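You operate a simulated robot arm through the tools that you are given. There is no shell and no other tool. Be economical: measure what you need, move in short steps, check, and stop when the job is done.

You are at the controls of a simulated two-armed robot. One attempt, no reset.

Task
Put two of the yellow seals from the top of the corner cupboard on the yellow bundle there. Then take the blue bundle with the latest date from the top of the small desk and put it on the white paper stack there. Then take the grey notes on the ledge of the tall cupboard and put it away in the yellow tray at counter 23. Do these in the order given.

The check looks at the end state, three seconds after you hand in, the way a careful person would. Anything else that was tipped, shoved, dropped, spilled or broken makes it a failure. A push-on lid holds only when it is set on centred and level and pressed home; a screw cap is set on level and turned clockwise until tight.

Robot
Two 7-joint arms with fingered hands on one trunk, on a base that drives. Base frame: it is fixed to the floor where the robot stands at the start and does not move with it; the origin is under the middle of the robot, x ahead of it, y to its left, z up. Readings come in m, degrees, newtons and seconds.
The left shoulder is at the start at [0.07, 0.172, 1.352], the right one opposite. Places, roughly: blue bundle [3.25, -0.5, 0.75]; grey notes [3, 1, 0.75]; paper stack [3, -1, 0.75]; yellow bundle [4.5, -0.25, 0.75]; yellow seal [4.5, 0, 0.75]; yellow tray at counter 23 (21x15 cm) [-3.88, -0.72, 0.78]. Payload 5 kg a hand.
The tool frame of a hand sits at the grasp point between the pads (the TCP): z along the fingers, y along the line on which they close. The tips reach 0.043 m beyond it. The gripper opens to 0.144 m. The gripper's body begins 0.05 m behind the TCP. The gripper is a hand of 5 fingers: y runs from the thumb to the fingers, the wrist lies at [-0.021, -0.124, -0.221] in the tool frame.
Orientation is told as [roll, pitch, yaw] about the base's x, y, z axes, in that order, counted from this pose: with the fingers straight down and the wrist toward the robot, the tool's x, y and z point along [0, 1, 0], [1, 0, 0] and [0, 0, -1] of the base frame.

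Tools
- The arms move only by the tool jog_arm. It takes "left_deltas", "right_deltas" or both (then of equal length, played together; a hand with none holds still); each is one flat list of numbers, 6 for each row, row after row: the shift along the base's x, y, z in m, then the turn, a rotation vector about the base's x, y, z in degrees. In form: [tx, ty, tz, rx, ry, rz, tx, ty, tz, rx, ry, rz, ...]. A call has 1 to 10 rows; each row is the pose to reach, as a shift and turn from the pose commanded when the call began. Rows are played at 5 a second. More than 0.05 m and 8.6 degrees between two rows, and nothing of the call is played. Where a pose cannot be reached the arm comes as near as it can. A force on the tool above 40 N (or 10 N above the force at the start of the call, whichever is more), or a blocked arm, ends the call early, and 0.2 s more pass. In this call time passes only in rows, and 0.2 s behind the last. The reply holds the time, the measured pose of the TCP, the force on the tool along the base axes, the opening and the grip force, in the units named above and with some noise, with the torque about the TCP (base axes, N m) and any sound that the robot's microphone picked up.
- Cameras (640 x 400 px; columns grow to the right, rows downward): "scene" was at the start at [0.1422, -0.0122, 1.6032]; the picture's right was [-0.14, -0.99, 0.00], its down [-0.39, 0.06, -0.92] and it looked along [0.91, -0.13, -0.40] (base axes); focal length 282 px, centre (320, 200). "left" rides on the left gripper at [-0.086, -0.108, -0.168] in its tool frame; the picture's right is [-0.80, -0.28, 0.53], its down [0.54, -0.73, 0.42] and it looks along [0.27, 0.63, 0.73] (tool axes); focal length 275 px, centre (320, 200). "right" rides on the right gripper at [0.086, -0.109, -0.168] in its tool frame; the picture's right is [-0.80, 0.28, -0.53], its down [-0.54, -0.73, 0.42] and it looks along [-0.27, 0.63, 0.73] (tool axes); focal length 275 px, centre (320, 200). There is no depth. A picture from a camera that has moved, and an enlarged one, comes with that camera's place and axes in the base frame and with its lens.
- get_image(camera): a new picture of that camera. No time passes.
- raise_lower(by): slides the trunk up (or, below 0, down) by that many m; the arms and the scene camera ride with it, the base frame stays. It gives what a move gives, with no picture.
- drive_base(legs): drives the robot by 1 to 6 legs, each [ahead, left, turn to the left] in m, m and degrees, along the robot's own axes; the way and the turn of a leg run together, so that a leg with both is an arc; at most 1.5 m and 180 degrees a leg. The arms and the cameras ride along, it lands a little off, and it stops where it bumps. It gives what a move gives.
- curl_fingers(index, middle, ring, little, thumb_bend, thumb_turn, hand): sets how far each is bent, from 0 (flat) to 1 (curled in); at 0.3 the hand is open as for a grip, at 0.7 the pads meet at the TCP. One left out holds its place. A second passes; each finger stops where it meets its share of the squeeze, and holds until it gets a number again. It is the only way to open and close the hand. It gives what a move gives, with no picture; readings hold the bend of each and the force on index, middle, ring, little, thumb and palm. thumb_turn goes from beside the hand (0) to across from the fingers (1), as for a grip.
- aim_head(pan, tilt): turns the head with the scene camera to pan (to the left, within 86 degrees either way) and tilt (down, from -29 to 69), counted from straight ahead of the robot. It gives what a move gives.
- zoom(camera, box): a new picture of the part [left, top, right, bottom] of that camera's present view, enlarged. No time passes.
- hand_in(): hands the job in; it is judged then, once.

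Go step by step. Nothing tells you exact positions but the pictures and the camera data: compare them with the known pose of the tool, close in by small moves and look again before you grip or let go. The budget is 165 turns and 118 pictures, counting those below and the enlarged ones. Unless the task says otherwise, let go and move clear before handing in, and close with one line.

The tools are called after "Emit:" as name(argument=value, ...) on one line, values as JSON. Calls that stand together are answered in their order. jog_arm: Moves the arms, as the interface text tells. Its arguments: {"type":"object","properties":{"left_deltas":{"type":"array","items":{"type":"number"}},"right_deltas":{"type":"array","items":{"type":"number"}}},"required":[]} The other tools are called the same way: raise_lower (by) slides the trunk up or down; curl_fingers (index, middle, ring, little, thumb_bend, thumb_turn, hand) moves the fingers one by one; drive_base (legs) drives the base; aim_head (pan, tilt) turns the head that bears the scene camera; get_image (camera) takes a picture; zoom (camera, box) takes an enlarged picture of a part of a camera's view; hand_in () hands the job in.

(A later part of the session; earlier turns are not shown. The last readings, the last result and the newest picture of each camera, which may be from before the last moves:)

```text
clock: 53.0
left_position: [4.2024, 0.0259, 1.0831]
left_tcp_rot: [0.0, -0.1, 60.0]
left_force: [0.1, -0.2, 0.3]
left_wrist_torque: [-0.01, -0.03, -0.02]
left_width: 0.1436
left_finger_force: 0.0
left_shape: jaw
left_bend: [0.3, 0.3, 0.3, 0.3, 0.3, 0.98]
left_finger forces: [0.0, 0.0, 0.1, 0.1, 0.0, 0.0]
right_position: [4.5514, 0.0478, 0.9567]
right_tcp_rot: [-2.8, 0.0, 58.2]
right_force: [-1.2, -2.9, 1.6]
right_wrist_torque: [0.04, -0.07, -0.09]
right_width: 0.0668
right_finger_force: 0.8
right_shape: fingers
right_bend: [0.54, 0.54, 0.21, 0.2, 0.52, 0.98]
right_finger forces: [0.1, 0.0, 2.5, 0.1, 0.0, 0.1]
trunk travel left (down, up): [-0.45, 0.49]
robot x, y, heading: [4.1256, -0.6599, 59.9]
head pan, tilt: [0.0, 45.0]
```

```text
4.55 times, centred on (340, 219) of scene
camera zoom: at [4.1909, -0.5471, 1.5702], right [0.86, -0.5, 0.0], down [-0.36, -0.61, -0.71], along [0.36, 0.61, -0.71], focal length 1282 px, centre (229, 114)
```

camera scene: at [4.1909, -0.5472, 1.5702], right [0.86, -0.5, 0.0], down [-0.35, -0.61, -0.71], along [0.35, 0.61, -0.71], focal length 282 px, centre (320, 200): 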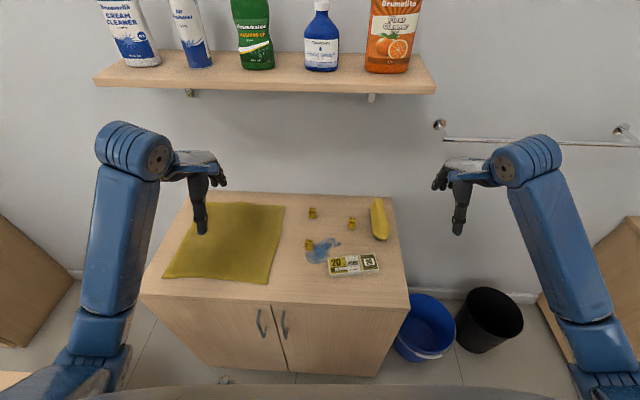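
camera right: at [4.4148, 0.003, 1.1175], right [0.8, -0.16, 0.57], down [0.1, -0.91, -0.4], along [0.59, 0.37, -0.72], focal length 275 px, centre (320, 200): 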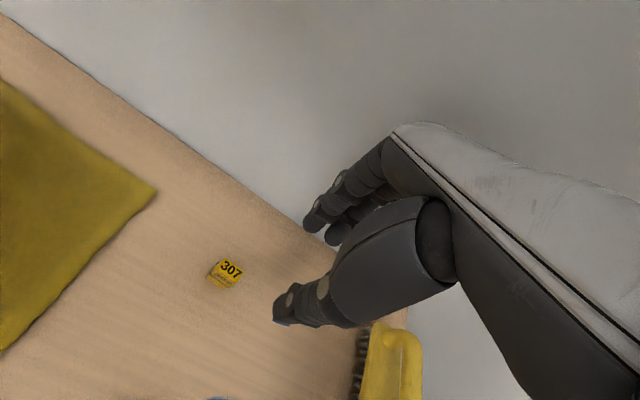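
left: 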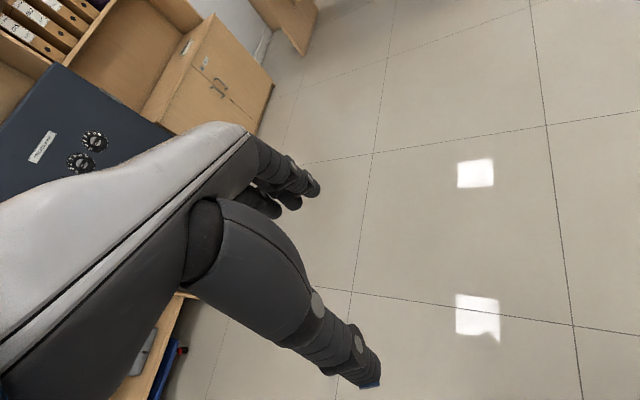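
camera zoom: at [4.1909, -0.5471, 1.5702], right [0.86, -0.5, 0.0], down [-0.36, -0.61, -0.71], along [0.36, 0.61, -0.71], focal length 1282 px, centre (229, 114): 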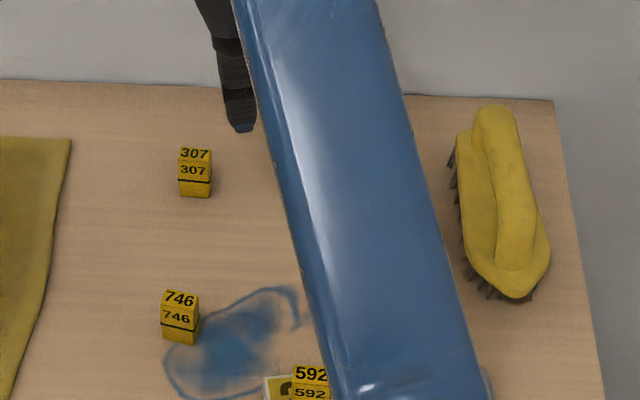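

The extended ring finger met the wall behind the seal. I'll back off, straighten the hand, and bend ring and little in line with the others.

Emit:
jog_arm(right_deltas=[-0.015, -0.03, 0.005, 0, 0, 0, -0.025, -0.045, 0.005, 1.48, 2.38, 1.7])

Emit:
curl_fingers(hand="right", ring=0.54, little=0.54)

```text
clock: 53.8
left_position: [4.2057, 0.0267, 1.0818]
left_tcp_rot: [0.0, 0.1, 59.9]
left_force: [-0.6, 0.3, -0.1]
left_wrist_torque: [0.0, -0.04, 0.01]
left_width: 0.1435
left_finger_force: 0.1
left_shape: jaw
left_bend: [0.3, 0.3, 0.3, 0.3, 0.3, 0.98]
left_finger forces: [0.0, 0.0, 0.0, 0.0, 0.0, 0.0]
right_position: [4.5601, 0.006, 0.9828]
right_tcp_rot: [-1.7, -2.3, 58.9]
right_force: [-0.5, 0.1, 0.3]
right_wrist_torque: [-0.04, -0.05, 0.0]
right_width: 0.0673
right_finger_force: 0.0
right_shape: fingers
right_bend: [0.54, 0.54, 0.2, 0.2, 0.52, 0.98]
right_finger forces: [0.0, 0.0, 0.1, 0.0, 0.0, 0.0]
trunk travel left (down, up): [-0.45, 0.49]
robot x, y, heading: [4.1202, -0.6604, 59.7]
head pan, tilt: [0.0, 45.0]
stopped in row 2 (right hand): the arm was blocked; the commanded pose is now the measured one
```

```text
clock: 54.8
left_position: [4.2046, 0.0263, 1.0832]
left_tcp_rot: [0.0, 0.0, 59.9]
left_force: [-0.1, -0.2, -0.2]
left_wrist_torque: [-0.05, 0.01, -0.04]
left_width: 0.144
left_finger_force: 0.1
left_shape: jaw
left_bend: [0.3, 0.3, 0.3, 0.3, 0.3, 0.98]
left_finger forces: [0.0, 0.0, 0.0, 0.0, 0.0, 0.0]
right_position: [4.5595, 0.0069, 0.9821]
right_tcp_rot: [-1.5, -2.3, 58.8]
right_force: [0.6, -0.3, 0.3]
right_wrist_torque: [-0.04, 0.01, -0.02]
right_width: 0.0674
right_finger_force: 0.1
right_shape: fingers
right_bend: [0.54, 0.54, 0.54, 0.54, 0.52, 0.98]
right_finger forces: [0.1, 0.0, 0.0, 0.0, 0.0, 0.1]
trunk travel left (down, up): [-0.45, 0.49]
robot x, y, heading: [4.1258, -0.6661, 59.9]
head pan, tilt: [0.0, 45.0]
```

The arm reports blocked again. I'll look at the whole scene to see what it touches.

Emit:
get_image(camera="scene")

Emit:
get_image(camera="left")

```text
89 pictures are left
camera scene: at [4.1911, -0.5466, 1.5701], right [0.86, -0.5, 0.0], down [-0.36, -0.61, -0.71], along [0.35, 0.61, -0.71], focal length 282 px, centre (320, 200)
```

scene: 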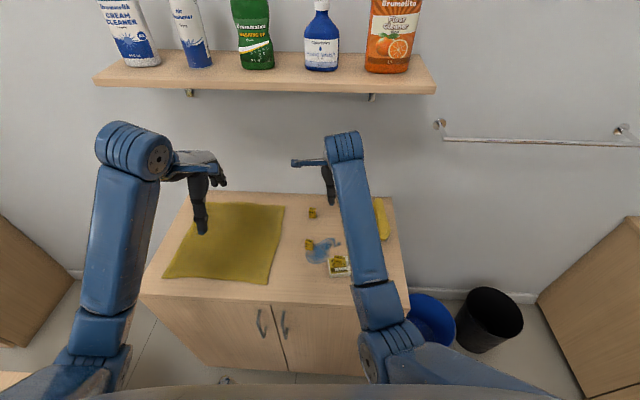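

```text
88 pictures are left
camera left: at [4.2249, -0.1102, 1.2522], right [0.55, -0.65, -0.53], down [-0.83, -0.36, -0.42], along [0.08, 0.68, -0.73], focal length 275 px, centre (320, 200)
```

left: 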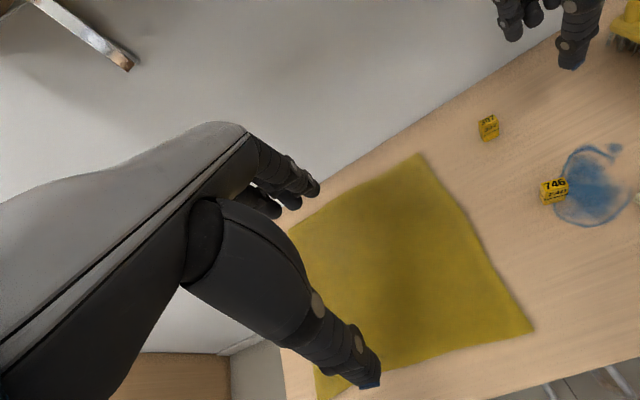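

Nothing visible touches. Maybe a joint limit near the body midline. I'll shift the base 0.12 m left so the right arm works further out, then straighten the hand.

Emit:
jog_arm(right_deltas=[0, 0, 0.03, 0, 0, 0])

Emit:
drive_base(legs=[[0, 0.12, 0]])

Emit:
jog_arm(right_deltas=[0, 0, 0, 1.95, 0.2, 1.0])

```text
clock: 55.2
left_position: [4.2045, 0.0263, 1.0832]
left_tcp_rot: [-0.1, 0.0, 59.9]
left_force: [0.3, -0.7, 0.0]
left_wrist_torque: [0.01, 0.01, 0.01]
left_width: 0.1436
left_finger_force: 0.0
left_shape: jaw
left_bend: [0.3, 0.3, 0.3, 0.3, 0.3, 0.98]
left_finger forces: [0.0, 0.1, 0.0, 0.1, 0.0, 0.1]
right_position: [4.5584, 0.0043, 1.0095]
right_tcp_rot: [-1.8, -2.1, 58.8]
right_force: [-0.1, 0.1, -0.4]
right_wrist_torque: [0.0, -0.02, 0.0]
right_width: 0.0675
right_finger_force: 0.1
right_shape: fingers
right_bend: [0.54, 0.54, 0.54, 0.54, 0.52, 0.98]
right_finger forces: [0.1, 0.0, 0.0, 0.0, 0.0, 0.0]
trunk travel left (down, up): [-0.45, 0.49]
robot x, y, heading: [4.1249, -0.6666, 59.7]
head pan, tilt: [0.0, 45.0]
```

```text
clock: 56.4
left_position: [4.1014, 0.0844, 1.0822]
left_tcp_rot: [0.0, 0.0, 60.0]
left_force: [0.2, -0.6, -0.2]
left_wrist_torque: [-0.02, 0.0, 0.0]
left_width: 0.1437
left_finger_force: 0.0
left_shape: jaw
left_bend: [0.3, 0.3, 0.3, 0.3, 0.3, 0.98]
left_finger forces: [0.1, 0.0, 0.1, 0.1, 0.0, 0.1]
right_position: [4.4572, 0.0664, 1.012]
right_tcp_rot: [-1.6, -2.3, 58.8]
right_force: [0.4, 0.0, 0.1]
right_wrist_torque: [-0.03, -0.06, -0.01]
right_width: 0.0673
right_finger_force: 0.1
right_shape: fingers
right_bend: [0.54, 0.54, 0.54, 0.54, 0.52, 0.98]
right_finger forces: [0.1, 0.0, 0.0, 0.1, 0.0, 0.0]
trunk travel left (down, up): [-0.45, 0.49]
robot x, y, heading: [4.0225, -0.6044, 59.9]
head pan, tilt: [0.0, 45.0]
```

```text
clock: 56.8
left_position: [4.1013, 0.0836, 1.083]
left_tcp_rot: [0.0, 0.0, 59.8]
left_force: [0.1, -0.4, -0.5]
left_wrist_torque: [0.02, 0.06, 0.01]
left_width: 0.1439
left_finger_force: 0.1
left_shape: jaw
left_bend: [0.3, 0.3, 0.3, 0.3, 0.3, 0.98]
left_finger forces: [0.0, 0.1, 0.0, 0.0, 0.0, 0.1]
right_position: [4.4593, 0.0657, 1.013]
right_tcp_rot: [-0.5, -4.2, 59.6]
right_force: [-0.1, -0.1, 0.5]
right_wrist_torque: [0.02, 0.07, 0.0]
right_width: 0.0674
right_finger_force: 0.1
right_shape: fingers
right_bend: [0.54, 0.54, 0.54, 0.54, 0.52, 0.98]
right_finger forces: [0.0, 0.0, 0.1, 0.0, 0.0, 0.0]
trunk travel left (down, up): [-0.45, 0.49]
robot x, y, heading: [4.0223, -0.6025, 59.7]
head pan, tilt: [0.0, 45.0]
```

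Angles respond as modelled. I'll correct the remaining tilt and move above 307.

Emit:
jog_arm(right_deltas=[0, 0, 0, -3.37, 2.56, 0.3, 0.027, -0.002, -0.03, -3.37, 2.56, 0.3, 0.053, -0.004, -0.06, -3.37, 2.56, 0.3])

Emit:
get_image(camera="right")

Emit:
zoom(camera="scene", box=[290, 175, 430, 263])

```text
clock: 57.6
left_position: [4.1027, 0.0855, 1.0834]
left_tcp_rot: [0.0, 0.1, 59.9]
left_force: [0.0, -0.3, -0.7]
left_wrist_torque: [-0.01, 0.01, 0.01]
left_width: 0.1433
left_finger_force: 0.1
left_shape: jaw
left_bend: [0.3, 0.3, 0.3, 0.3, 0.3, 0.98]
left_finger forces: [0.1, 0.0, 0.1, 0.1, 0.1, 0.1]
right_position: [4.5115, 0.0625, 0.9506]
right_tcp_rot: [0.2, 0.3, 60.1]
right_force: [0.3, 0.1, 1.4]
right_wrist_torque: [-0.03, -0.01, 0.01]
right_width: 0.0673
right_finger_force: 0.1
right_shape: fingers
right_bend: [0.54, 0.54, 0.54, 0.54, 0.52, 0.98]
right_finger forces: [0.0, 0.0, 0.0, 0.0, 0.0, 0.0]
trunk travel left (down, up): [-0.45, 0.49]
robot x, y, heading: [4.0206, -0.5973, 59.9]
head pan, tilt: [0.0, 45.0]
```

```text
87 pictures are left
camera right: at [4.3831, 0.0113, 1.1172], right [0.84, -0.15, 0.53], down [0.11, -0.9, -0.42], along [0.54, 0.41, -0.74], focal length 275 px, centre (320, 200)
```

right: 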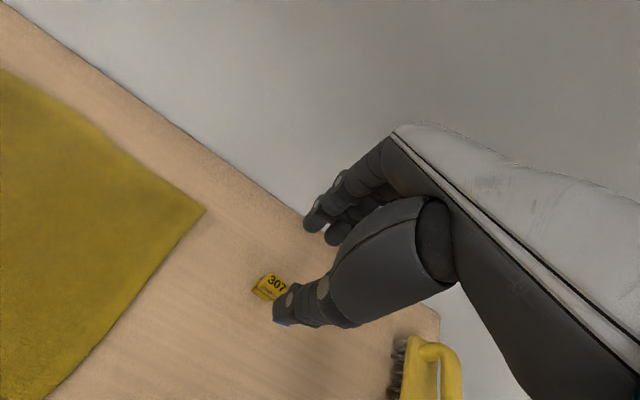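

```text
4.55 times, centred on (360, 219) of scene
camera zoom: at [4.0894, -0.4868, 1.5701], right [0.87, -0.5, 0.0], down [-0.35, -0.61, -0.71], along [0.35, 0.61, -0.71], focal length 1282 px, centre (138, 114)
```

zoom: 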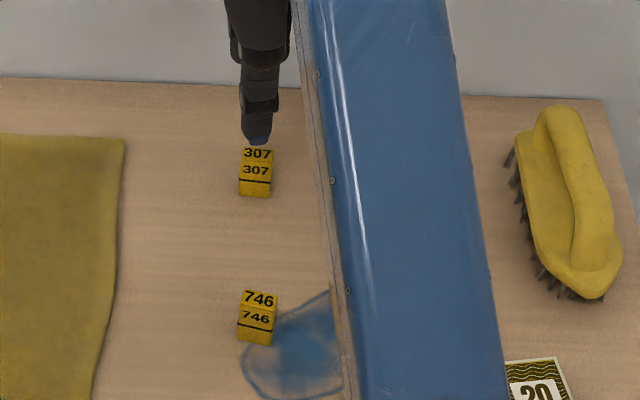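

Over 307; a 7 mm shift right is needed. I'll lower in two stages.

Emit:
jog_arm(right_deltas=[0.005, -0.005, -0.04, 0, 0, 0, 0.005, -0.005, -0.075, 0, 0, 0, 0.005, -0.005, -0.1, 0, 0, 0])

Emit:
zoom(camera="right", box=[220, 190, 420, 315])

Emit:
zoom(camera="scene", box=[310, 175, 390, 225])

```text
clock: 58.4
left_position: [4.1022, 0.0852, 1.0836]
left_tcp_rot: [0.0, 0.0, 59.9]
left_force: [-0.2, 0.1, -0.8]
left_wrist_torque: [-0.02, 0.0, -0.03]
left_width: 0.1437
left_finger_force: 0.0
left_shape: jaw
left_bend: [0.3, 0.3, 0.3, 0.3, 0.3, 0.98]
left_finger forces: [0.0, 0.0, 0.0, 0.0, 0.1, 0.1]
right_position: [4.5155, 0.057, 0.8532]
right_tcp_rot: [0.1, 0.3, 60.0]
right_force: [-1.1, -0.2, 0.7]
right_wrist_torque: [-0.02, 0.01, -0.03]
right_width: 0.0672
right_finger_force: 0.1
right_shape: fingers
right_bend: [0.54, 0.54, 0.54, 0.54, 0.52, 0.98]
right_finger forces: [0.0, 0.0, 0.0, 0.1, 0.1, 0.1]
trunk travel left (down, up): [-0.45, 0.49]
robot x, y, heading: [4.0193, -0.603, 60.0]
head pan, tilt: [0.0, 45.0]
```

```text
3.20 times, centred on (320, 252) of right
camera zoom: at [4.3877, 0.0059, 1.0191], right [0.83, -0.15, 0.53], down [0.11, -0.9, -0.42], along [0.54, 0.41, -0.74], focal length 881 px, centre (320, 32)
```

zoom: 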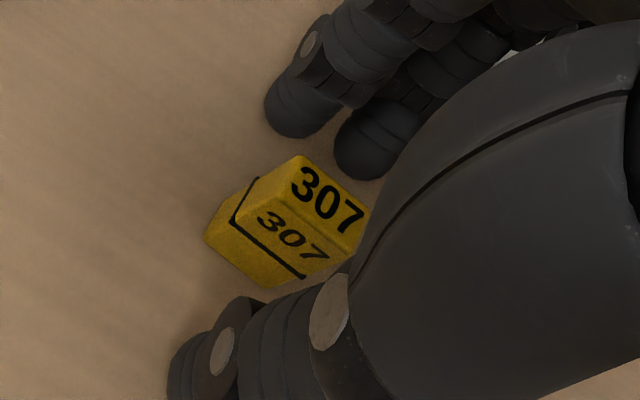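

```text
8.00 times, centred on (350, 200) of scene
camera zoom: at [4.0877, -0.487, 1.5702], right [0.87, -0.5, 0.0], down [-0.35, -0.61, -0.71], along [0.35, 0.61, -0.71], focal length 2256 px, centre (80, 200)
```

zoom: 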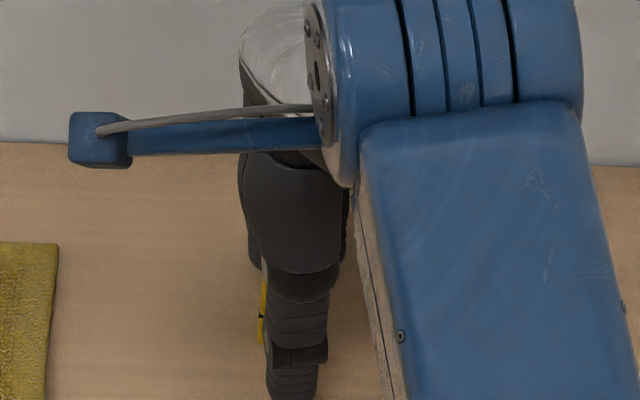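

Seal 307 is well between the pads. I'll close index, middle and thumb.

Emit:
jog_arm(right_deltas=[-0.002, 0.001, -0.004, 0, 0, 0])

Emit:
curl_fingers(hand="right", index=0.73, middle=0.73, thumb_bend=0.73)

Emit:
zoom(camera="right", box=[220, 190, 420, 315])

```text
clock: 58.8
left_position: [4.1019, 0.0847, 1.0839]
left_tcp_rot: [0.0, 0.0, 59.8]
left_force: [0.7, -0.1, -1.3]
left_wrist_torque: [0.0, -0.01, -0.02]
left_width: 0.1439
left_finger_force: 0.1
left_shape: jaw
left_bend: [0.3, 0.3, 0.3, 0.3, 0.3, 0.98]
left_finger forces: [0.0, 0.0, 0.0, 0.0, 0.0, 0.0]
right_position: [4.5139, 0.0574, 0.8492]
right_tcp_rot: [0.0, 0.1, 60.1]
right_force: [0.5, 0.4, 3.1]
right_wrist_torque: [0.12, -0.14, -0.06]
right_width: 0.0672
right_finger_force: 2.0
right_shape: fingers
right_bend: [0.54, 0.54, 0.54, 0.54, 0.52, 0.98]
right_finger forces: [0.0, 3.8, 0.0, 0.0, 0.0, 0.1]
trunk travel left (down, up): [-0.45, 0.49]
robot x, y, heading: [4.0216, -0.6007, 59.7]
head pan, tilt: [0.0, 45.0]
```

```text
clock: 59.8
left_position: [4.1012, 0.085, 1.0825]
left_tcp_rot: [0.0, -0.1, 59.9]
left_force: [0.3, 0.4, 0.0]
left_wrist_torque: [0.01, -0.05, 0.0]
left_width: 0.1439
left_finger_force: 0.0
left_shape: jaw
left_bend: [0.3, 0.3, 0.3, 0.3, 0.3, 0.98]
left_finger forces: [0.1, 0.1, 0.0, 0.0, 0.0, 0.0]
right_position: [4.5129, 0.058, 0.8483]
right_tcp_rot: [0.1, 0.3, 60.0]
right_force: [0.3, -0.2, 0.1]
right_wrist_torque: [0.02, 0.0, -0.03]
right_width: 0.0165
right_finger_force: 12.9
right_shape: fingers
right_bend: [0.72, 0.72, 0.54, 0.54, 0.67, 0.96]
right_finger forces: [9.5, 2.8, 0.0, 0.0, 12.5, 0.1]
trunk travel left (down, up): [-0.45, 0.49]
robot x, y, heading: [4.0232, -0.607, 59.7]
head pan, tilt: [0.0, 45.0]
```

```text
3.20 times, centred on (320, 252) of right
camera zoom: at [4.3856, 0.0067, 1.0149], right [0.83, -0.15, 0.53], down [0.11, -0.9, -0.42], along [0.54, 0.41, -0.74], focal length 881 px, centre (320, 32)
```

zoom: 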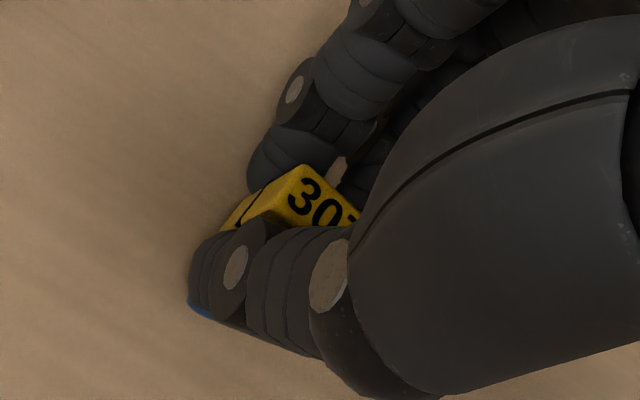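

Gripped. I'll carry it to the right part of the bundle.

Emit:
jog_arm(right_deltas=[0, 0, 0.05, 0, 0, 0, 0, 0, 0.1, 0, 0, 0, 0.006, -0.045, 0.1, 0, 0, 0, 0.012, -0.09, 0.1, 0, 0, 0, 0.019, -0.135, 0.1, 0, 0, 0, 0.026, -0.18, 0.1, 0, 0, 0, 0.033, -0.225, 0.1, 0, 0, 0, 0.0395, -0.27, 0.09, 0, 0, 0])

Emit:
curl_fingers(hand="right", ring=0.3, little=0.3)

Emit:
get_image(camera="right")

Emit:
zoom(camera="scene", box=[310, 195, 450, 283])

```text
clock: 61.6
left_position: [4.1012, 0.084, 1.0847]
left_tcp_rot: [-0.1, -0.1, 60.0]
left_force: [-0.5, -0.3, 1.3]
left_wrist_torque: [0.05, 0.0, 0.04]
left_width: 0.1439
left_finger_force: 0.0
left_shape: jaw
left_bend: [0.3, 0.3, 0.3, 0.3, 0.3, 0.98]
left_finger forces: [0.0, 0.1, 0.0, 0.0, 0.0, 0.0]
right_position: [4.5507, -0.213, 0.9382]
right_tcp_rot: [0.2, 0.2, 60.1]
right_force: [0.5, -0.6, -0.7]
right_wrist_torque: [0.06, 0.02, 0.0]
right_width: 0.0165
right_finger_force: 11.9
right_shape: fingers
right_bend: [0.72, 0.72, 0.54, 0.54, 0.67, 0.96]
right_finger forces: [9.2, 2.8, 0.0, 0.1, 12.3, 0.0]
trunk travel left (down, up): [-0.45, 0.49]
robot x, y, heading: [4.0207, -0.6004, 60.1]
head pan, tilt: [0.0, 45.0]
```

```text
clock: 62.6
left_position: [4.1009, 0.0847, 1.0837]
left_tcp_rot: [0.0, 0.0, 60.0]
left_force: [-0.8, -0.2, -0.1]
left_wrist_torque: [0.05, 0.0, -0.04]
left_width: 0.1437
left_finger_force: 0.1
left_shape: jaw
left_bend: [0.3, 0.3, 0.3, 0.3, 0.3, 0.98]
left_finger forces: [0.0, 0.1, 0.0, 0.0, 0.0, 0.1]
right_position: [4.5518, -0.2121, 0.9374]
right_tcp_rot: [0.0, 0.2, 60.0]
right_force: [0.5, 0.0, 0.3]
right_wrist_torque: [-0.01, 0.0, 0.01]
right_width: 0.0165
right_finger_force: 11.9
right_shape: fingers
right_bend: [0.72, 0.72, 0.3, 0.3, 0.67, 0.96]
right_finger forces: [9.4, 2.9, 0.0, 0.0, 12.3, 0.1]
trunk travel left (down, up): [-0.45, 0.49]
robot x, y, heading: [4.0218, -0.6027, 60.0]
head pan, tilt: [0.0, 45.0]
```

```text
82 pictures are left
camera right: at [4.4235, -0.2629, 1.1041], right [0.83, -0.15, 0.53], down [0.11, -0.9, -0.42], along [0.54, 0.41, -0.74], focal length 275 px, centre (320, 200)
```

right: 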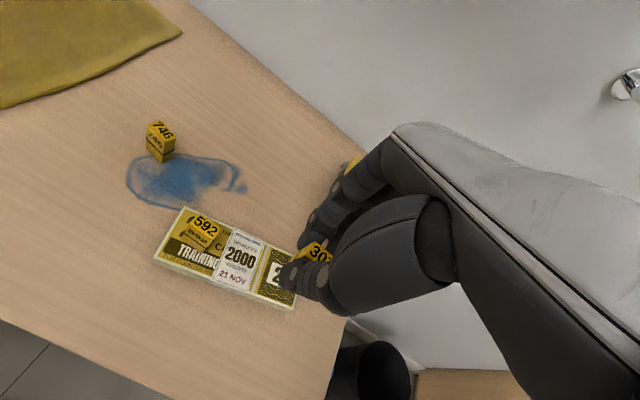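

```text
4.55 times, centred on (380, 239) of scene
camera zoom: at [4.088, -0.4875, 1.5702], right [0.87, -0.5, 0.0], down [-0.35, -0.61, -0.71], along [0.35, 0.61, -0.71], focal length 1282 px, centre (47, 23)
```

zoom: 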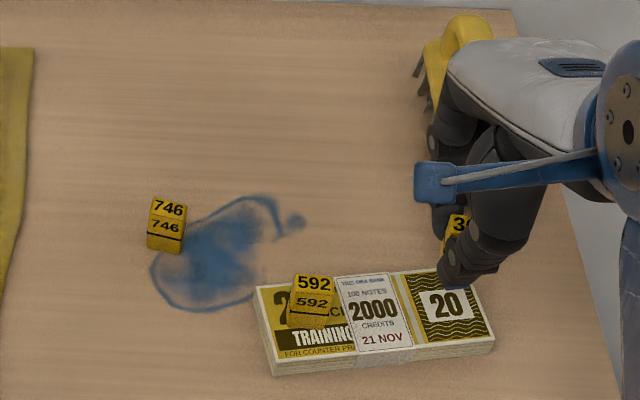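

Landing will be on the bundle's right third. The brush end is near the spread ring and little fingers, so I'll bend those in a bit and then lower.

Emit:
curl_fingers(hand="right", ring=0.5, little=0.5)

Emit:
jog_arm(right_deltas=[0, 0, -0.035, 0, 0, 0, 0, 0, -0.065, 0, 0, 0, 0, 0, -0.071, 0, 0, 0])

Emit:
zoom(camera="right", box=[180, 190, 400, 328])

```text
clock: 63.6
left_position: [4.1013, 0.0857, 1.0821]
left_tcp_rot: [0.0, 0.0, 59.9]
left_force: [0.5, -0.8, 0.3]
left_wrist_torque: [0.0, -0.04, -0.01]
left_width: 0.1436
left_finger_force: 0.0
left_shape: jaw
left_bend: [0.3, 0.3, 0.3, 0.3, 0.3, 0.98]
left_finger forces: [0.0, 0.1, 0.1, 0.0, 0.1, 0.0]
right_position: [4.5503, -0.2124, 0.9376]
right_tcp_rot: [0.2, 0.3, 60.0]
right_force: [-0.4, 0.3, 0.6]
right_wrist_torque: [0.01, -0.03, 0.04]
right_width: 0.0163
right_finger_force: 12.4
right_shape: fingers
right_bend: [0.72, 0.72, 0.5, 0.5, 0.67, 0.96]
right_finger forces: [9.3, 2.9, 0.0, 0.0, 12.3, 0.0]
trunk travel left (down, up): [-0.45, 0.49]
robot x, y, heading: [4.0223, -0.6013, 60.0]
head pan, tilt: [0.0, 45.0]
```

```text
clock: 64.4
left_position: [4.1003, 0.0855, 1.083]
left_tcp_rot: [0.0, 0.1, 59.9]
left_force: [0.5, -0.4, 0.0]
left_wrist_torque: [0.0, 0.01, 0.01]
left_width: 0.1437
left_finger_force: 0.1
left_shape: jaw
left_bend: [0.3, 0.3, 0.3, 0.3, 0.3, 0.98]
left_finger forces: [0.1, 0.1, 0.0, 0.0, 0.1, 0.0]
right_position: [4.5518, -0.2105, 0.867]
right_tcp_rot: [0.1, 0.3, 60.1]
right_force: [0.7, -0.5, 0.1]
right_wrist_torque: [-0.01, 0.01, -0.01]
right_width: 0.0165
right_finger_force: 11.8
right_shape: fingers
right_bend: [0.72, 0.72, 0.5, 0.5, 0.67, 0.96]
right_finger forces: [9.3, 2.9, 0.0, 0.0, 12.2, 0.1]
trunk travel left (down, up): [-0.45, 0.49]
robot x, y, heading: [4.0218, -0.6019, 59.8]
head pan, tilt: [0.0, 45.0]
```

```text
2.90 times, centred on (290, 259) of right
camera zoom: at [4.4239, -0.2619, 1.0332], right [0.83, -0.15, 0.53], down [0.11, -0.9, -0.42], along [0.54, 0.41, -0.74], focal length 798 px, centre (407, 29)
```

zoom: 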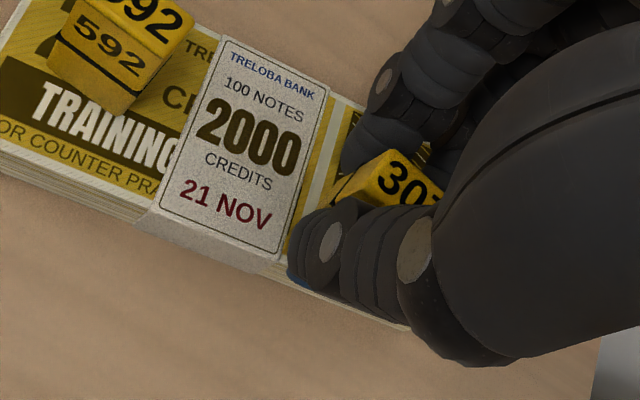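

Good position. I'll lower the last millimetres.

Emit:
jog_arm(right_deltas=[0, 0, -0.002, 0, 0, 0, 0, 0, -0.003, 0, 0, 0])

```text
clock: 65.0
left_position: [4.1005, 0.085, 1.084]
left_tcp_rot: [-0.1, 0.1, 59.9]
left_force: [-0.2, 0.3, 0.4]
left_wrist_torque: [0.04, 0.01, 0.0]
left_width: 0.1438
left_finger_force: 0.1
left_shape: jaw
left_bend: [0.3, 0.3, 0.3, 0.3, 0.3, 0.98]
left_finger forces: [0.0, 0.1, 0.0, 0.0, 0.1, 0.0]
right_position: [4.5501, -0.2111, 0.8641]
right_tcp_rot: [0.0, 0.3, 60.0]
right_force: [0.6, -1.7, 1.8]
right_wrist_torque: [0.0, 0.03, 0.02]
right_width: 0.016
right_finger_force: 12.3
right_shape: fingers
right_bend: [0.72, 0.72, 0.5, 0.5, 0.67, 0.96]
right_finger forces: [9.9, 3.0, 0.1, 0.1, 12.4, 0.0]
trunk travel left (down, up): [-0.45, 0.49]
robot x, y, heading: [4.0228, -0.6021, 60.1]
head pan, tilt: [0.0, 45.0]
```

Slight contact (1.8 N). I'll release gently.

Emit:
curl_fingers(hand="right", index=0.66, middle=0.66, thumb_bend=0.63)

Emit:
curl_fingers(hand="right", index=0.6, middle=0.6, thumb_bend=0.58)

Emit:
zoom(camera="right", box=[180, 190, 400, 328])

```text
clock: 66.0
left_position: [4.1008, 0.0854, 1.0836]
left_tcp_rot: [0.0, 0.0, 59.8]
left_force: [-0.3, -1.2, 0.1]
left_wrist_torque: [0.01, 0.0, -0.01]
left_width: 0.1439
left_finger_force: 0.0
left_shape: jaw
left_bend: [0.3, 0.3, 0.3, 0.3, 0.3, 0.98]
left_finger forces: [0.0, 0.0, 0.1, 0.1, 0.0, 0.0]
right_position: [4.5511, -0.2108, 0.8632]
right_tcp_rot: [0.1, 0.4, 60.0]
right_force: [-0.3, -0.4, 1.3]
right_wrist_torque: [-0.02, 0.03, 0.0]
right_width: 0.0256
right_finger_force: 0.5
right_shape: fingers
right_bend: [0.67, 0.66, 0.5, 0.5, 0.63, 0.97]
right_finger forces: [1.3, 0.3, 0.0, 0.0, 0.1, 0.0]
trunk travel left (down, up): [-0.45, 0.49]
robot x, y, heading: [4.021, -0.6027, 59.6]
head pan, tilt: [0.0, 45.0]
```

```text
clock: 67.0
left_position: [4.0995, 0.0845, 1.0843]
left_tcp_rot: [-0.1, 0.0, 59.9]
left_force: [-0.2, 0.2, -0.3]
left_wrist_torque: [0.0, -0.03, 0.0]
left_width: 0.1436
left_finger_force: 0.0
left_shape: jaw
left_bend: [0.3, 0.3, 0.3, 0.3, 0.3, 0.98]
left_finger forces: [0.1, 0.1, 0.0, 0.0, 0.0, 0.1]
right_position: [4.5503, -0.2105, 0.8652]
right_tcp_rot: [0.1, 0.1, 60.1]
right_force: [-0.6, -1.2, 14.1]
right_wrist_torque: [0.29, -0.08, 0.0]
right_width: 0.0439
right_finger_force: 6.6
right_shape: fingers
right_bend: [0.62, 0.61, 0.5, 0.5, 0.57, 0.97]
right_finger forces: [9.4, 4.2, 0.0, 0.0, 0.1, 0.1]
trunk travel left (down, up): [-0.45, 0.49]
robot x, y, heading: [4.0202, -0.603, 59.6]
head pan, tilt: [0.0, 45.0]
```

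```text
2.90 times, centred on (290, 259) of right
camera zoom: at [4.4234, -0.2626, 1.0315], right [0.83, -0.15, 0.53], down [0.11, -0.9, -0.42], along [0.54, 0.41, -0.73], focal length 798 px, centre (407, 29)
```

zoom: 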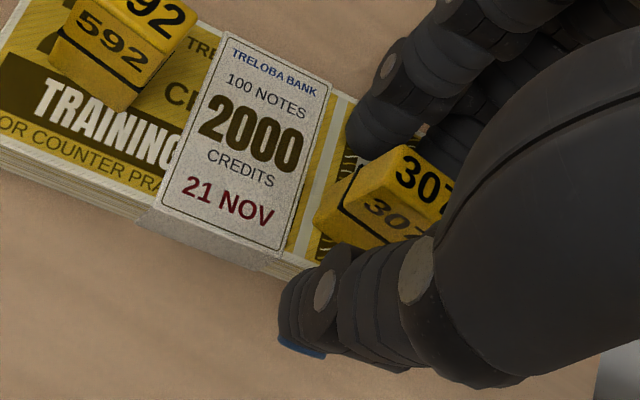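

307 stands on the bundle. The finger tips press on the paper, so I'll raise straight up and clear, then pull the hand back toward me.

Emit:
jog_arm(right_deltas=[0, 0, 0.005, 0, 0, 0, 0, 0, 0.04, 0, 0, 0, 0, 0, 0.085, 0, 0, 0, 0, 0, 0.13, 0, 0, 0, 0, 0, 0.16, 0, 0, 0, 0.02, -0.03, 0.17, 0, 0, 0, 0.04, -0.06, 0.175, 0, 0, 0])

Emit:
zoom(camera="scene", box=[310, 195, 450, 283])

```text
clock: 68.6
left_position: [4.1005, 0.0845, 1.0843]
left_tcp_rot: [0.0, 0.0, 59.9]
left_force: [0.5, -0.1, -0.6]
left_wrist_torque: [0.01, -0.01, 0.0]
left_width: 0.1437
left_finger_force: 0.0
left_shape: jaw
left_bend: [0.3, 0.3, 0.3, 0.3, 0.3, 0.98]
left_finger forces: [0.1, 0.0, 0.1, 0.0, 0.1, 0.1]
right_position: [4.5935, -0.2719, 1.0411]
right_tcp_rot: [0.0, 0.3, 60.0]
right_force: [0.4, -0.2, 0.0]
right_wrist_torque: [0.02, 0.03, 0.01]
right_width: 0.0475
right_finger_force: 0.1
right_shape: fingers
right_bend: [0.6, 0.6, 0.5, 0.5, 0.57, 0.98]
right_finger forces: [0.1, 0.1, 0.0, 0.1, 0.1, 0.0]
trunk travel left (down, up): [-0.45, 0.49]
robot x, y, heading: [4.0204, -0.6017, 60.1]
head pan, tilt: [0.0, 45.0]
```

```text
4.55 times, centred on (380, 239) of scene
camera zoom: at [4.0886, -0.4884, 1.5702], right [0.87, -0.5, 0.0], down [-0.35, -0.61, -0.71], along [0.35, 0.61, -0.71], focal length 1282 px, centre (47, 23)
```

zoom: 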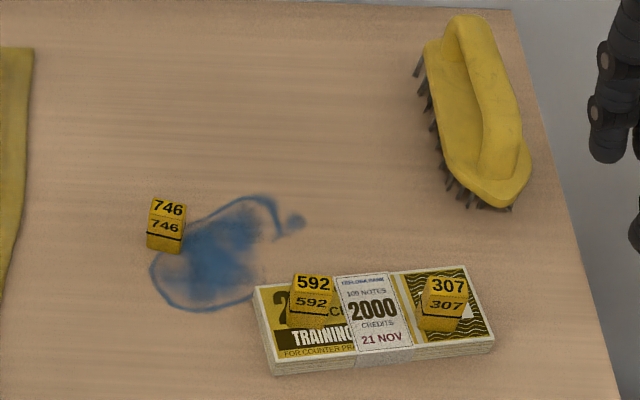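

Both seals stand on the yellow bundle. Next I'll back off and turn left to face the desk from its far side.

Emit:
drive_base(legs=[[-0.62, -0.08, 0], [0, 0, 88]])

Emit:
get_image(camera="scene")

```text
clock: 75.9
left_position: [3.0887, -1.0781, 1.0839]
left_tcp_rot: [0.0, -0.1, 147.6]
left_force: [-0.1, -0.1, 0.4]
left_wrist_torque: [-0.02, -0.05, 0.0]
left_width: 0.1437
left_finger_force: 0.1
left_shape: jaw
left_bend: [0.3, 0.3, 0.3, 0.3, 0.3, 0.98]
left_finger forces: [0.1, 0.0, 0.0, 0.0, 0.0, 0.0]
right_position: [3.4664, -0.6012, 1.0417]
right_tcp_rot: [0.0, 0.3, 147.6]
right_force: [-0.2, 0.4, -0.4]
right_wrist_torque: [-0.01, -0.04, -0.03]
right_width: 0.0476
right_finger_force: 0.1
right_shape: fingers
right_bend: [0.6, 0.6, 0.5, 0.5, 0.57, 0.98]
right_finger forces: [0.0, 0.0, 0.1, 0.0, 0.0, 0.1]
trunk travel left (down, up): [-0.45, 0.49]
robot x, y, heading: [3.7682, -1.1855, 147.6]
head pan, tilt: [0.0, 45.0]
```

```text
77 pictures are left
camera scene: at [3.6608, -1.1145, 1.5701], right [0.54, 0.84, 0.0], down [0.6, -0.38, -0.71], along [-0.6, 0.38, -0.71], focal length 282 px, centre (320, 200)
```

scene: 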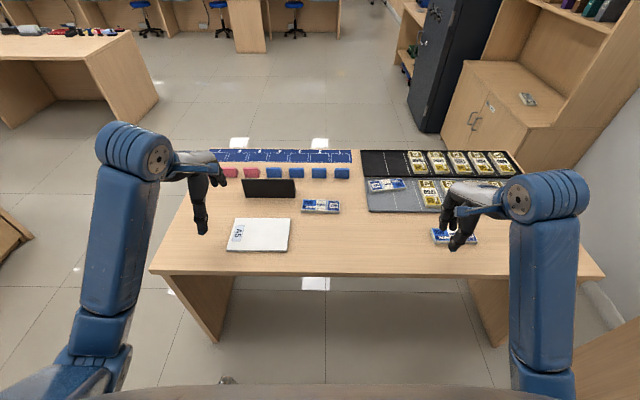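

From here I see the white paper stack, and three blue bundles: behind the stack, on the grey tray, and near the right hand. I'll zoom to read the dates.

Emit:
zoom(camera="scene", box=[290, 170, 410, 245])

Emit:
zoom(camera="scene", box=[400, 170, 520, 245])

Emit:
get_image(camera="right")

```text
5.33 times, centred on (350, 208) of scene
camera zoom: at [3.6608, -1.1145, 1.5701], right [0.54, 0.84, 0.0], down [0.6, -0.38, -0.71], along [-0.6, 0.38, -0.71], focal length 1504 px, centre (160, 160)
```

zoom: 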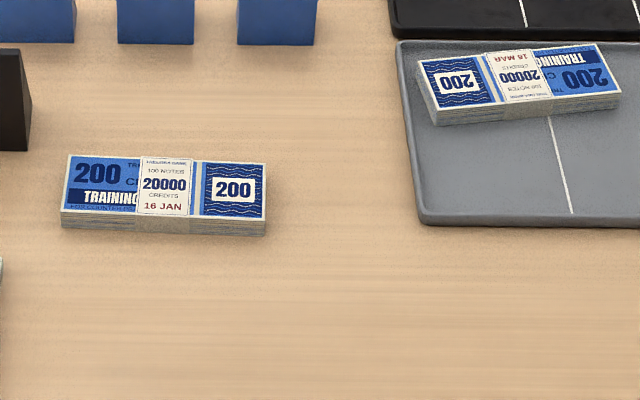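

```text
5.33 times, centred on (460, 208) of scene
camera zoom: at [3.6608, -1.1145, 1.5701], right [0.54, 0.84, 0.0], down [0.6, -0.38, -0.71], along [-0.6, 0.38, -0.71], focal length 1504 px, centre (-427, 160)
```

zoom: 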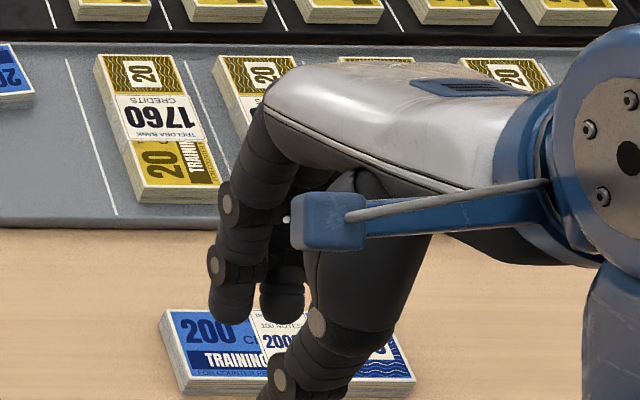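

```text
74 pictures are left
camera right: at [3.5115, -0.7322, 1.2073], right [0.18, 0.83, 0.53], down [0.91, 0.07, -0.42], along [-0.38, 0.56, -0.74], focal length 275 px, centre (320, 200)
```

right: 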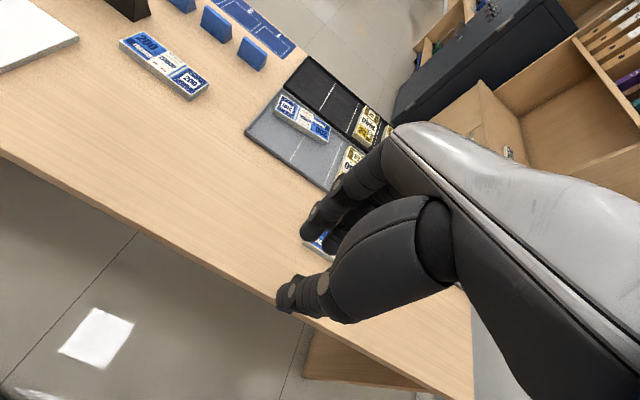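

One reads 16 JAN, the tray one 18 or 16 MAR; the third's date is hidden. I'll move the right hand aside and look.

Emit:
jog_arm(right_deltas=[0.025, 0.04, 0.01, 0, 0, 0, 0.05, 0.08, 0.02, 0, 0, 0, 0.075, 0.12, 0.03, 0, 0, 0, 0.1, 0.15, 0.04, 0, 0, 0])

Emit:
zoom(camera="scene", box=[360, 170, 500, 258])

Emit:
zoom(camera="scene", box=[365, 175, 413, 205])

```text
clock: 76.9
left_position: [3.0899, -1.077, 1.0851]
left_tcp_rot: [0.0, 0.0, 147.4]
left_force: [-0.2, 0.2, 0.0]
left_wrist_torque: [-0.03, 0.04, -0.04]
left_width: 0.144
left_finger_force: 0.0
left_shape: jaw
left_bend: [0.3, 0.3, 0.3, 0.3, 0.3, 0.98]
left_finger forces: [0.1, 0.1, 0.0, 0.0, 0.0, 0.1]
right_position: [3.5703, -0.4479, 1.0785]
right_tcp_rot: [0.2, 0.3, 147.5]
right_force: [-0.7, 0.8, -1.1]
right_wrist_torque: [-0.02, 0.04, -0.01]
right_width: 0.0475
right_finger_force: 0.1
right_shape: fingers
right_bend: [0.6, 0.6, 0.5, 0.5, 0.57, 0.98]
right_finger forces: [0.0, 0.0, 0.1, 0.0, 0.1, 0.1]
trunk travel left (down, up): [-0.45, 0.49]
robot x, y, heading: [3.7709, -1.1858, 147.5]
head pan, tilt: [0.0, 45.0]
```

```text
4.55 times, centred on (430, 214) of scene
camera zoom: at [3.6629, -1.1133, 1.5702], right [0.54, 0.84, 0.0], down [0.6, -0.38, -0.71], along [-0.6, 0.38, -0.71], focal length 1282 px, centre (-180, 136)
```

zoom: 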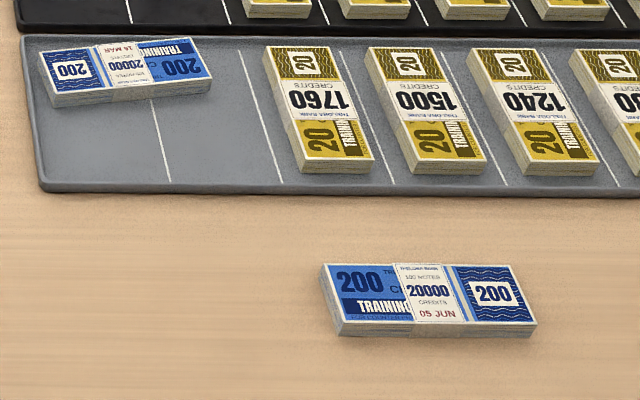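

```text
13.33 times, centred on (389, 190) of scene
camera zoom: at [3.6629, -1.1133, 1.5702], right [0.54, 0.84, 0.0], down [0.6, -0.38, -0.71], along [-0.6, 0.38, -0.71], focal length 3761 px, centre (-600, 333)
```

zoom: 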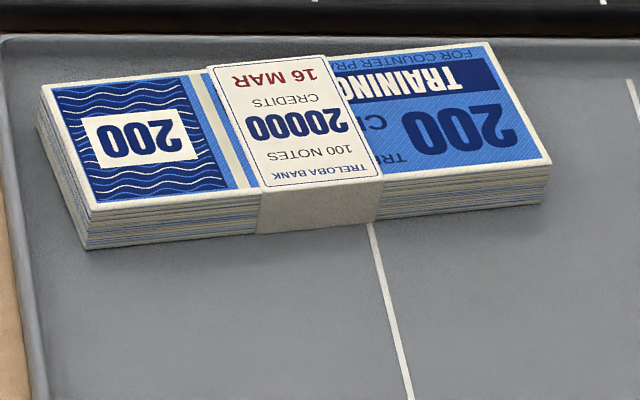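

Dates are 16 JAN, 16 MAR and 05 JUN, so the 05 JUN bundle (near the desk edge, about [3.397, -0.380]) is the one. I'll shift the base right, open the right hand and hover over it.

Emit:
drive_base(legs=[[0, -0.15, 0]])

Emit:
curl_fingers(hand="right", index=0.42, middle=0.42, ring=0.42, little=0.42, thumb_bend=0.42)

Emit:
zoom(camera="scene", box=[340, 190, 500, 290])

```text
clock: 78.3
left_position: [3.1677, -0.9553, 1.0825]
left_tcp_rot: [-0.1, 0.0, 147.6]
left_force: [0.8, 0.3, -1.0]
left_wrist_torque: [0.01, -0.03, 0.0]
left_width: 0.1438
left_finger_force: 0.0
left_shape: jaw
left_bend: [0.3, 0.3, 0.3, 0.3, 0.3, 0.98]
left_finger forces: [0.1, 0.0, 0.0, 0.0, 0.0, 0.0]
right_position: [3.6459, -0.3252, 1.0793]
right_tcp_rot: [0.0, 0.3, 147.7]
right_force: [-1.3, -1.2, -0.2]
right_wrist_torque: [0.0, -0.03, -0.02]
right_width: 0.0476
right_finger_force: 0.0
right_shape: fingers
right_bend: [0.6, 0.6, 0.5, 0.5, 0.57, 0.98]
right_finger forces: [0.1, 0.0, 0.0, 0.0, 0.0, 0.0]
trunk travel left (down, up): [-0.45, 0.49]
robot x, y, heading: [3.8544, -1.0637, 147.5]
head pan, tilt: [0.0, 45.0]
```

```text
clock: 79.3
left_position: [3.168, -0.9542, 1.0835]
left_tcp_rot: [0.1, 0.1, 147.6]
left_force: [0.5, -0.5, -0.7]
left_wrist_torque: [0.01, -0.03, -0.01]
left_width: 0.1436
left_finger_force: 0.1
left_shape: jaw
left_bend: [0.3, 0.3, 0.3, 0.3, 0.3, 0.98]
left_finger forces: [0.0, 0.0, 0.0, 0.0, 0.0, 0.0]
right_position: [3.6455, -0.3235, 1.0787]
right_tcp_rot: [0.1, 0.3, 147.8]
right_force: [-0.3, -0.6, 0.0]
right_wrist_torque: [0.0, -0.04, 0.02]
right_width: 0.1067
right_finger_force: 0.0
right_shape: fingers
right_bend: [0.42, 0.42, 0.42, 0.42, 0.42, 0.98]
right_finger forces: [0.0, 0.0, 0.0, 0.0, 0.0, 0.0]
trunk travel left (down, up): [-0.45, 0.49]
robot x, y, heading: [3.8529, -1.0621, 147.5]
head pan, tilt: [0.0, 45.0]
```

```text
4.00 times, centred on (420, 240) of scene
camera zoom: at [3.74, -0.99, 1.5701], right [0.54, 0.84, 0.0], down [0.6, -0.38, -0.71], along [-0.6, 0.38, -0.71], focal length 1128 px, centre (-80, 40)
```

zoom: 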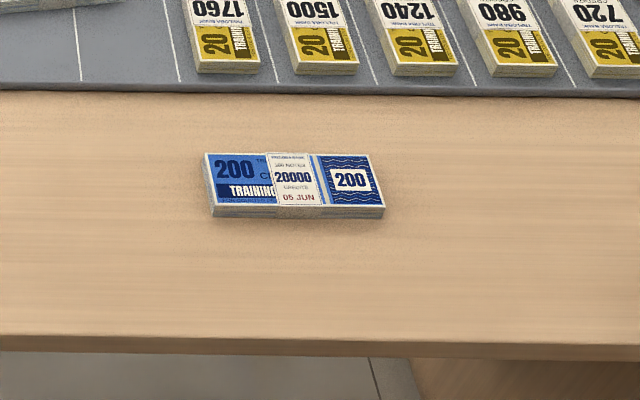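

Bundle centre is confirmed at about [3.397, -0.376]. Moving above it.

Emit:
jog_arm(right_deltas=[-0.042, -0.009, -0.01, 0, 0, 0, -0.084, -0.018, -0.03, 0, 0, 0, -0.126, -0.027, -0.05, 0, 0, 0, -0.168, -0.036, -0.07, 0, 0, 0, -0.21, -0.045, -0.09, 0, 0, 0, -0.2485, -0.0525, -0.12, 0, 0, 0])

Emit:
get_image(camera="right")

```text
clock: 80.7
left_position: [3.1671, -0.9542, 1.0819]
left_tcp_rot: [-0.1, 0.1, 147.6]
left_force: [-0.1, -0.1, -0.6]
left_wrist_torque: [0.0, -0.07, -0.03]
left_width: 0.1436
left_finger_force: 0.0
left_shape: jaw
left_bend: [0.3, 0.3, 0.3, 0.3, 0.3, 0.98]
left_finger forces: [0.0, 0.0, 0.0, 0.0, 0.0, 0.1]
right_position: [3.3977, -0.3769, 0.9602]
right_tcp_rot: [0.0, 0.3, 147.7]
right_force: [0.8, -0.3, 0.1]
right_wrist_torque: [-0.04, -0.05, 0.02]
right_width: 0.1072
right_finger_force: 0.1
right_shape: fingers
right_bend: [0.42, 0.42, 0.42, 0.42, 0.42, 0.98]
right_finger forces: [0.1, 0.1, 0.1, 0.0, 0.0, 0.0]
trunk travel left (down, up): [-0.45, 0.49]
robot x, y, heading: [3.8489, -1.061, 147.5]
head pan, tilt: [0.0, 45.0]
```

```text
70 pictures are left
camera right: at [3.4421, -0.5079, 1.1267], right [0.18, 0.83, 0.53], down [0.91, 0.07, -0.42], along [-0.38, 0.56, -0.74], focal length 275 px, centre (320, 200)
```

right: 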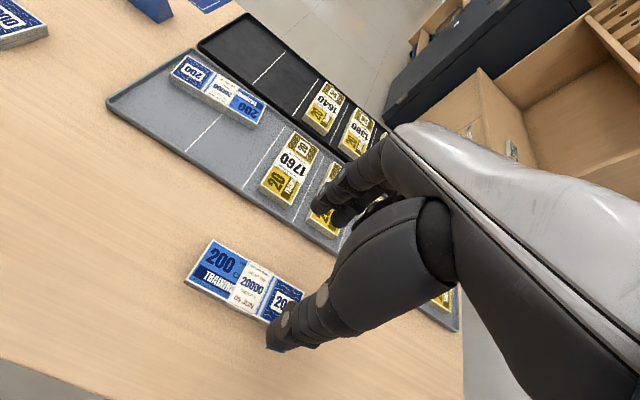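

Aligned over the bundle. I'll lower in stages.

Emit:
jog_arm(right_deltas=[0, 0, -0.04, 0, 0, 0, 0, 0, -0.08, 0, 0, 0, 0, 0, -0.105, 0, 0, 0])

Emit:
get_image(camera="right")

Emit:
zoom(camera="scene", box=[340, 190, 500, 290])

```text
clock: 81.5
left_position: [3.1673, -0.9536, 1.0834]
left_tcp_rot: [0.0, 0.0, 147.6]
left_force: [0.5, -0.2, -0.5]
left_wrist_torque: [0.0, 0.02, -0.03]
left_width: 0.1438
left_finger_force: 0.1
left_shape: jaw
left_bend: [0.3, 0.3, 0.3, 0.3, 0.3, 0.98]
left_finger forces: [0.0, 0.0, 0.0, 0.0, 0.1, 0.0]
right_position: [3.3977, -0.376, 0.8547]
right_tcp_rot: [0.1, 0.2, 147.8]
right_force: [0.1, 0.1, -0.8]
right_wrist_torque: [-0.02, 0.04, -0.01]
right_width: 0.1073
right_finger_force: 0.1
right_shape: fingers
right_bend: [0.42, 0.42, 0.42, 0.42, 0.42, 0.98]
right_finger forces: [0.1, 0.0, 0.1, 0.0, 0.0, 0.1]
trunk travel left (down, up): [-0.45, 0.49]
robot x, y, heading: [3.8489, -1.0597, 147.6]
head pan, tilt: [0.0, 45.0]
```

```text
69 pictures are left
camera right: at [3.4432, -0.5083, 1.0221], right [0.18, 0.83, 0.53], down [0.9, 0.07, -0.42], along [-0.38, 0.56, -0.74], focal length 275 px, centre (320, 200)
```

right: 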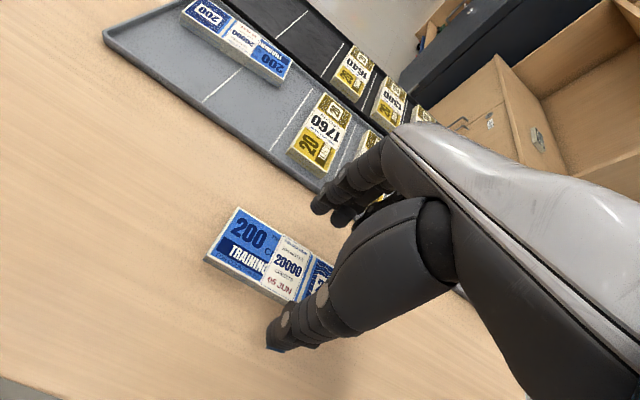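

```text
4.00 times, centred on (420, 240) of scene
camera zoom: at [3.7406, -0.9893, 1.5702], right [0.54, 0.84, 0.0], down [0.6, -0.38, -0.71], along [-0.6, 0.38, -0.71], focal length 1128 px, centre (-80, 40)
```

zoom: 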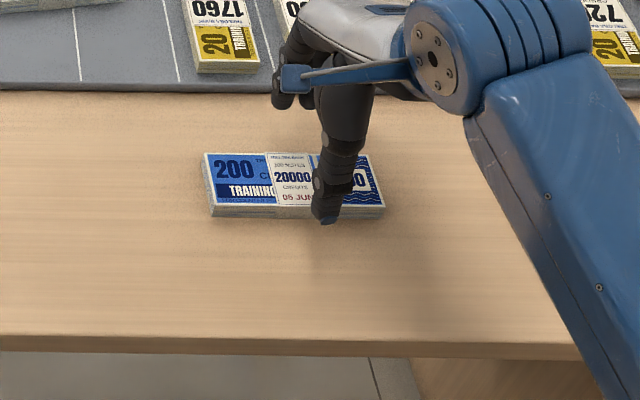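

Bundle top comes out near z 0.769, the desk near 0.753. I'll lower so the tips straddle it just above the desk.

Emit:
jog_arm(right_deltas=[-0.002, 0.001, -0.025, 0, 0, 0, -0.002, 0.001, -0.046, 0, 0, 0])

Emit:
zoom(camera="right", box=[200, 170, 420, 308])

Emit:
zoom(camera="scene", box=[380, 205, 480, 268])

```text
clock: 82.1
left_position: [3.1675, -0.9538, 1.0831]
left_tcp_rot: [0.0, 0.1, 147.6]
left_force: [-1.0, 0.3, -0.9]
left_wrist_torque: [-0.03, -0.03, 0.0]
left_width: 0.1436
left_finger_force: 0.1
left_shape: jaw
left_bend: [0.3, 0.3, 0.3, 0.3, 0.3, 0.98]
left_finger forces: [0.0, 0.0, 0.0, 0.0, 0.0, 0.1]
right_position: [3.3949, -0.3739, 0.8082]
right_tcp_rot: [0.1, 0.3, 147.6]
right_force: [-0.4, 0.8, 0.5]
right_wrist_torque: [0.02, -0.01, -0.04]
right_width: 0.107
right_finger_force: 0.1
right_shape: fingers
right_bend: [0.42, 0.42, 0.42, 0.42, 0.42, 0.98]
right_finger forces: [0.0, 0.0, 0.1, 0.0, 0.1, 0.0]
trunk travel left (down, up): [-0.45, 0.49]
robot x, y, heading: [3.8495, -1.0579, 147.5]
head pan, tilt: [0.0, 45.0]
```

```text
2.90 times, centred on (310, 239) of right
camera zoom: at [3.4414, -0.5057, 0.9752], right [0.18, 0.83, 0.53], down [0.91, 0.07, -0.42], along [-0.38, 0.56, -0.74], focal length 798 px, centre (349, 87)
```

zoom: 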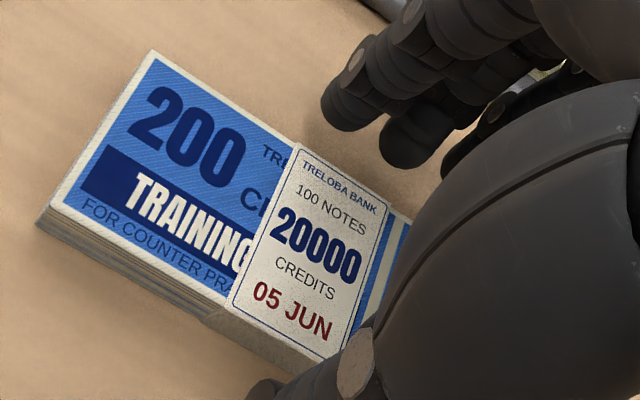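

```text
6.35 times, centred on (430, 236) of scene
camera zoom: at [3.7403, -0.9893, 1.5702], right [0.54, 0.84, 0.0], down [0.6, -0.38, -0.71], along [-0.6, 0.38, -0.71], focal length 1791 px, centre (-378, -32)
```

zoom: 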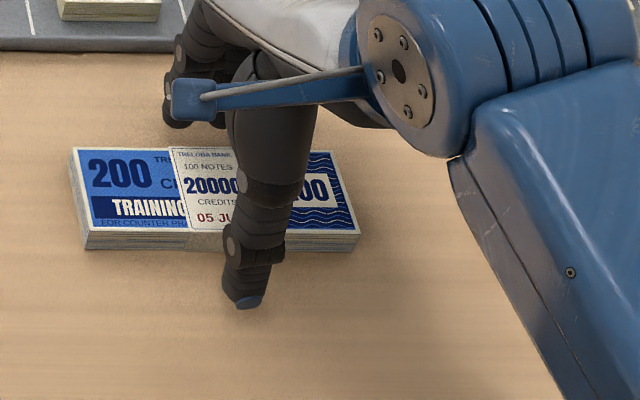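

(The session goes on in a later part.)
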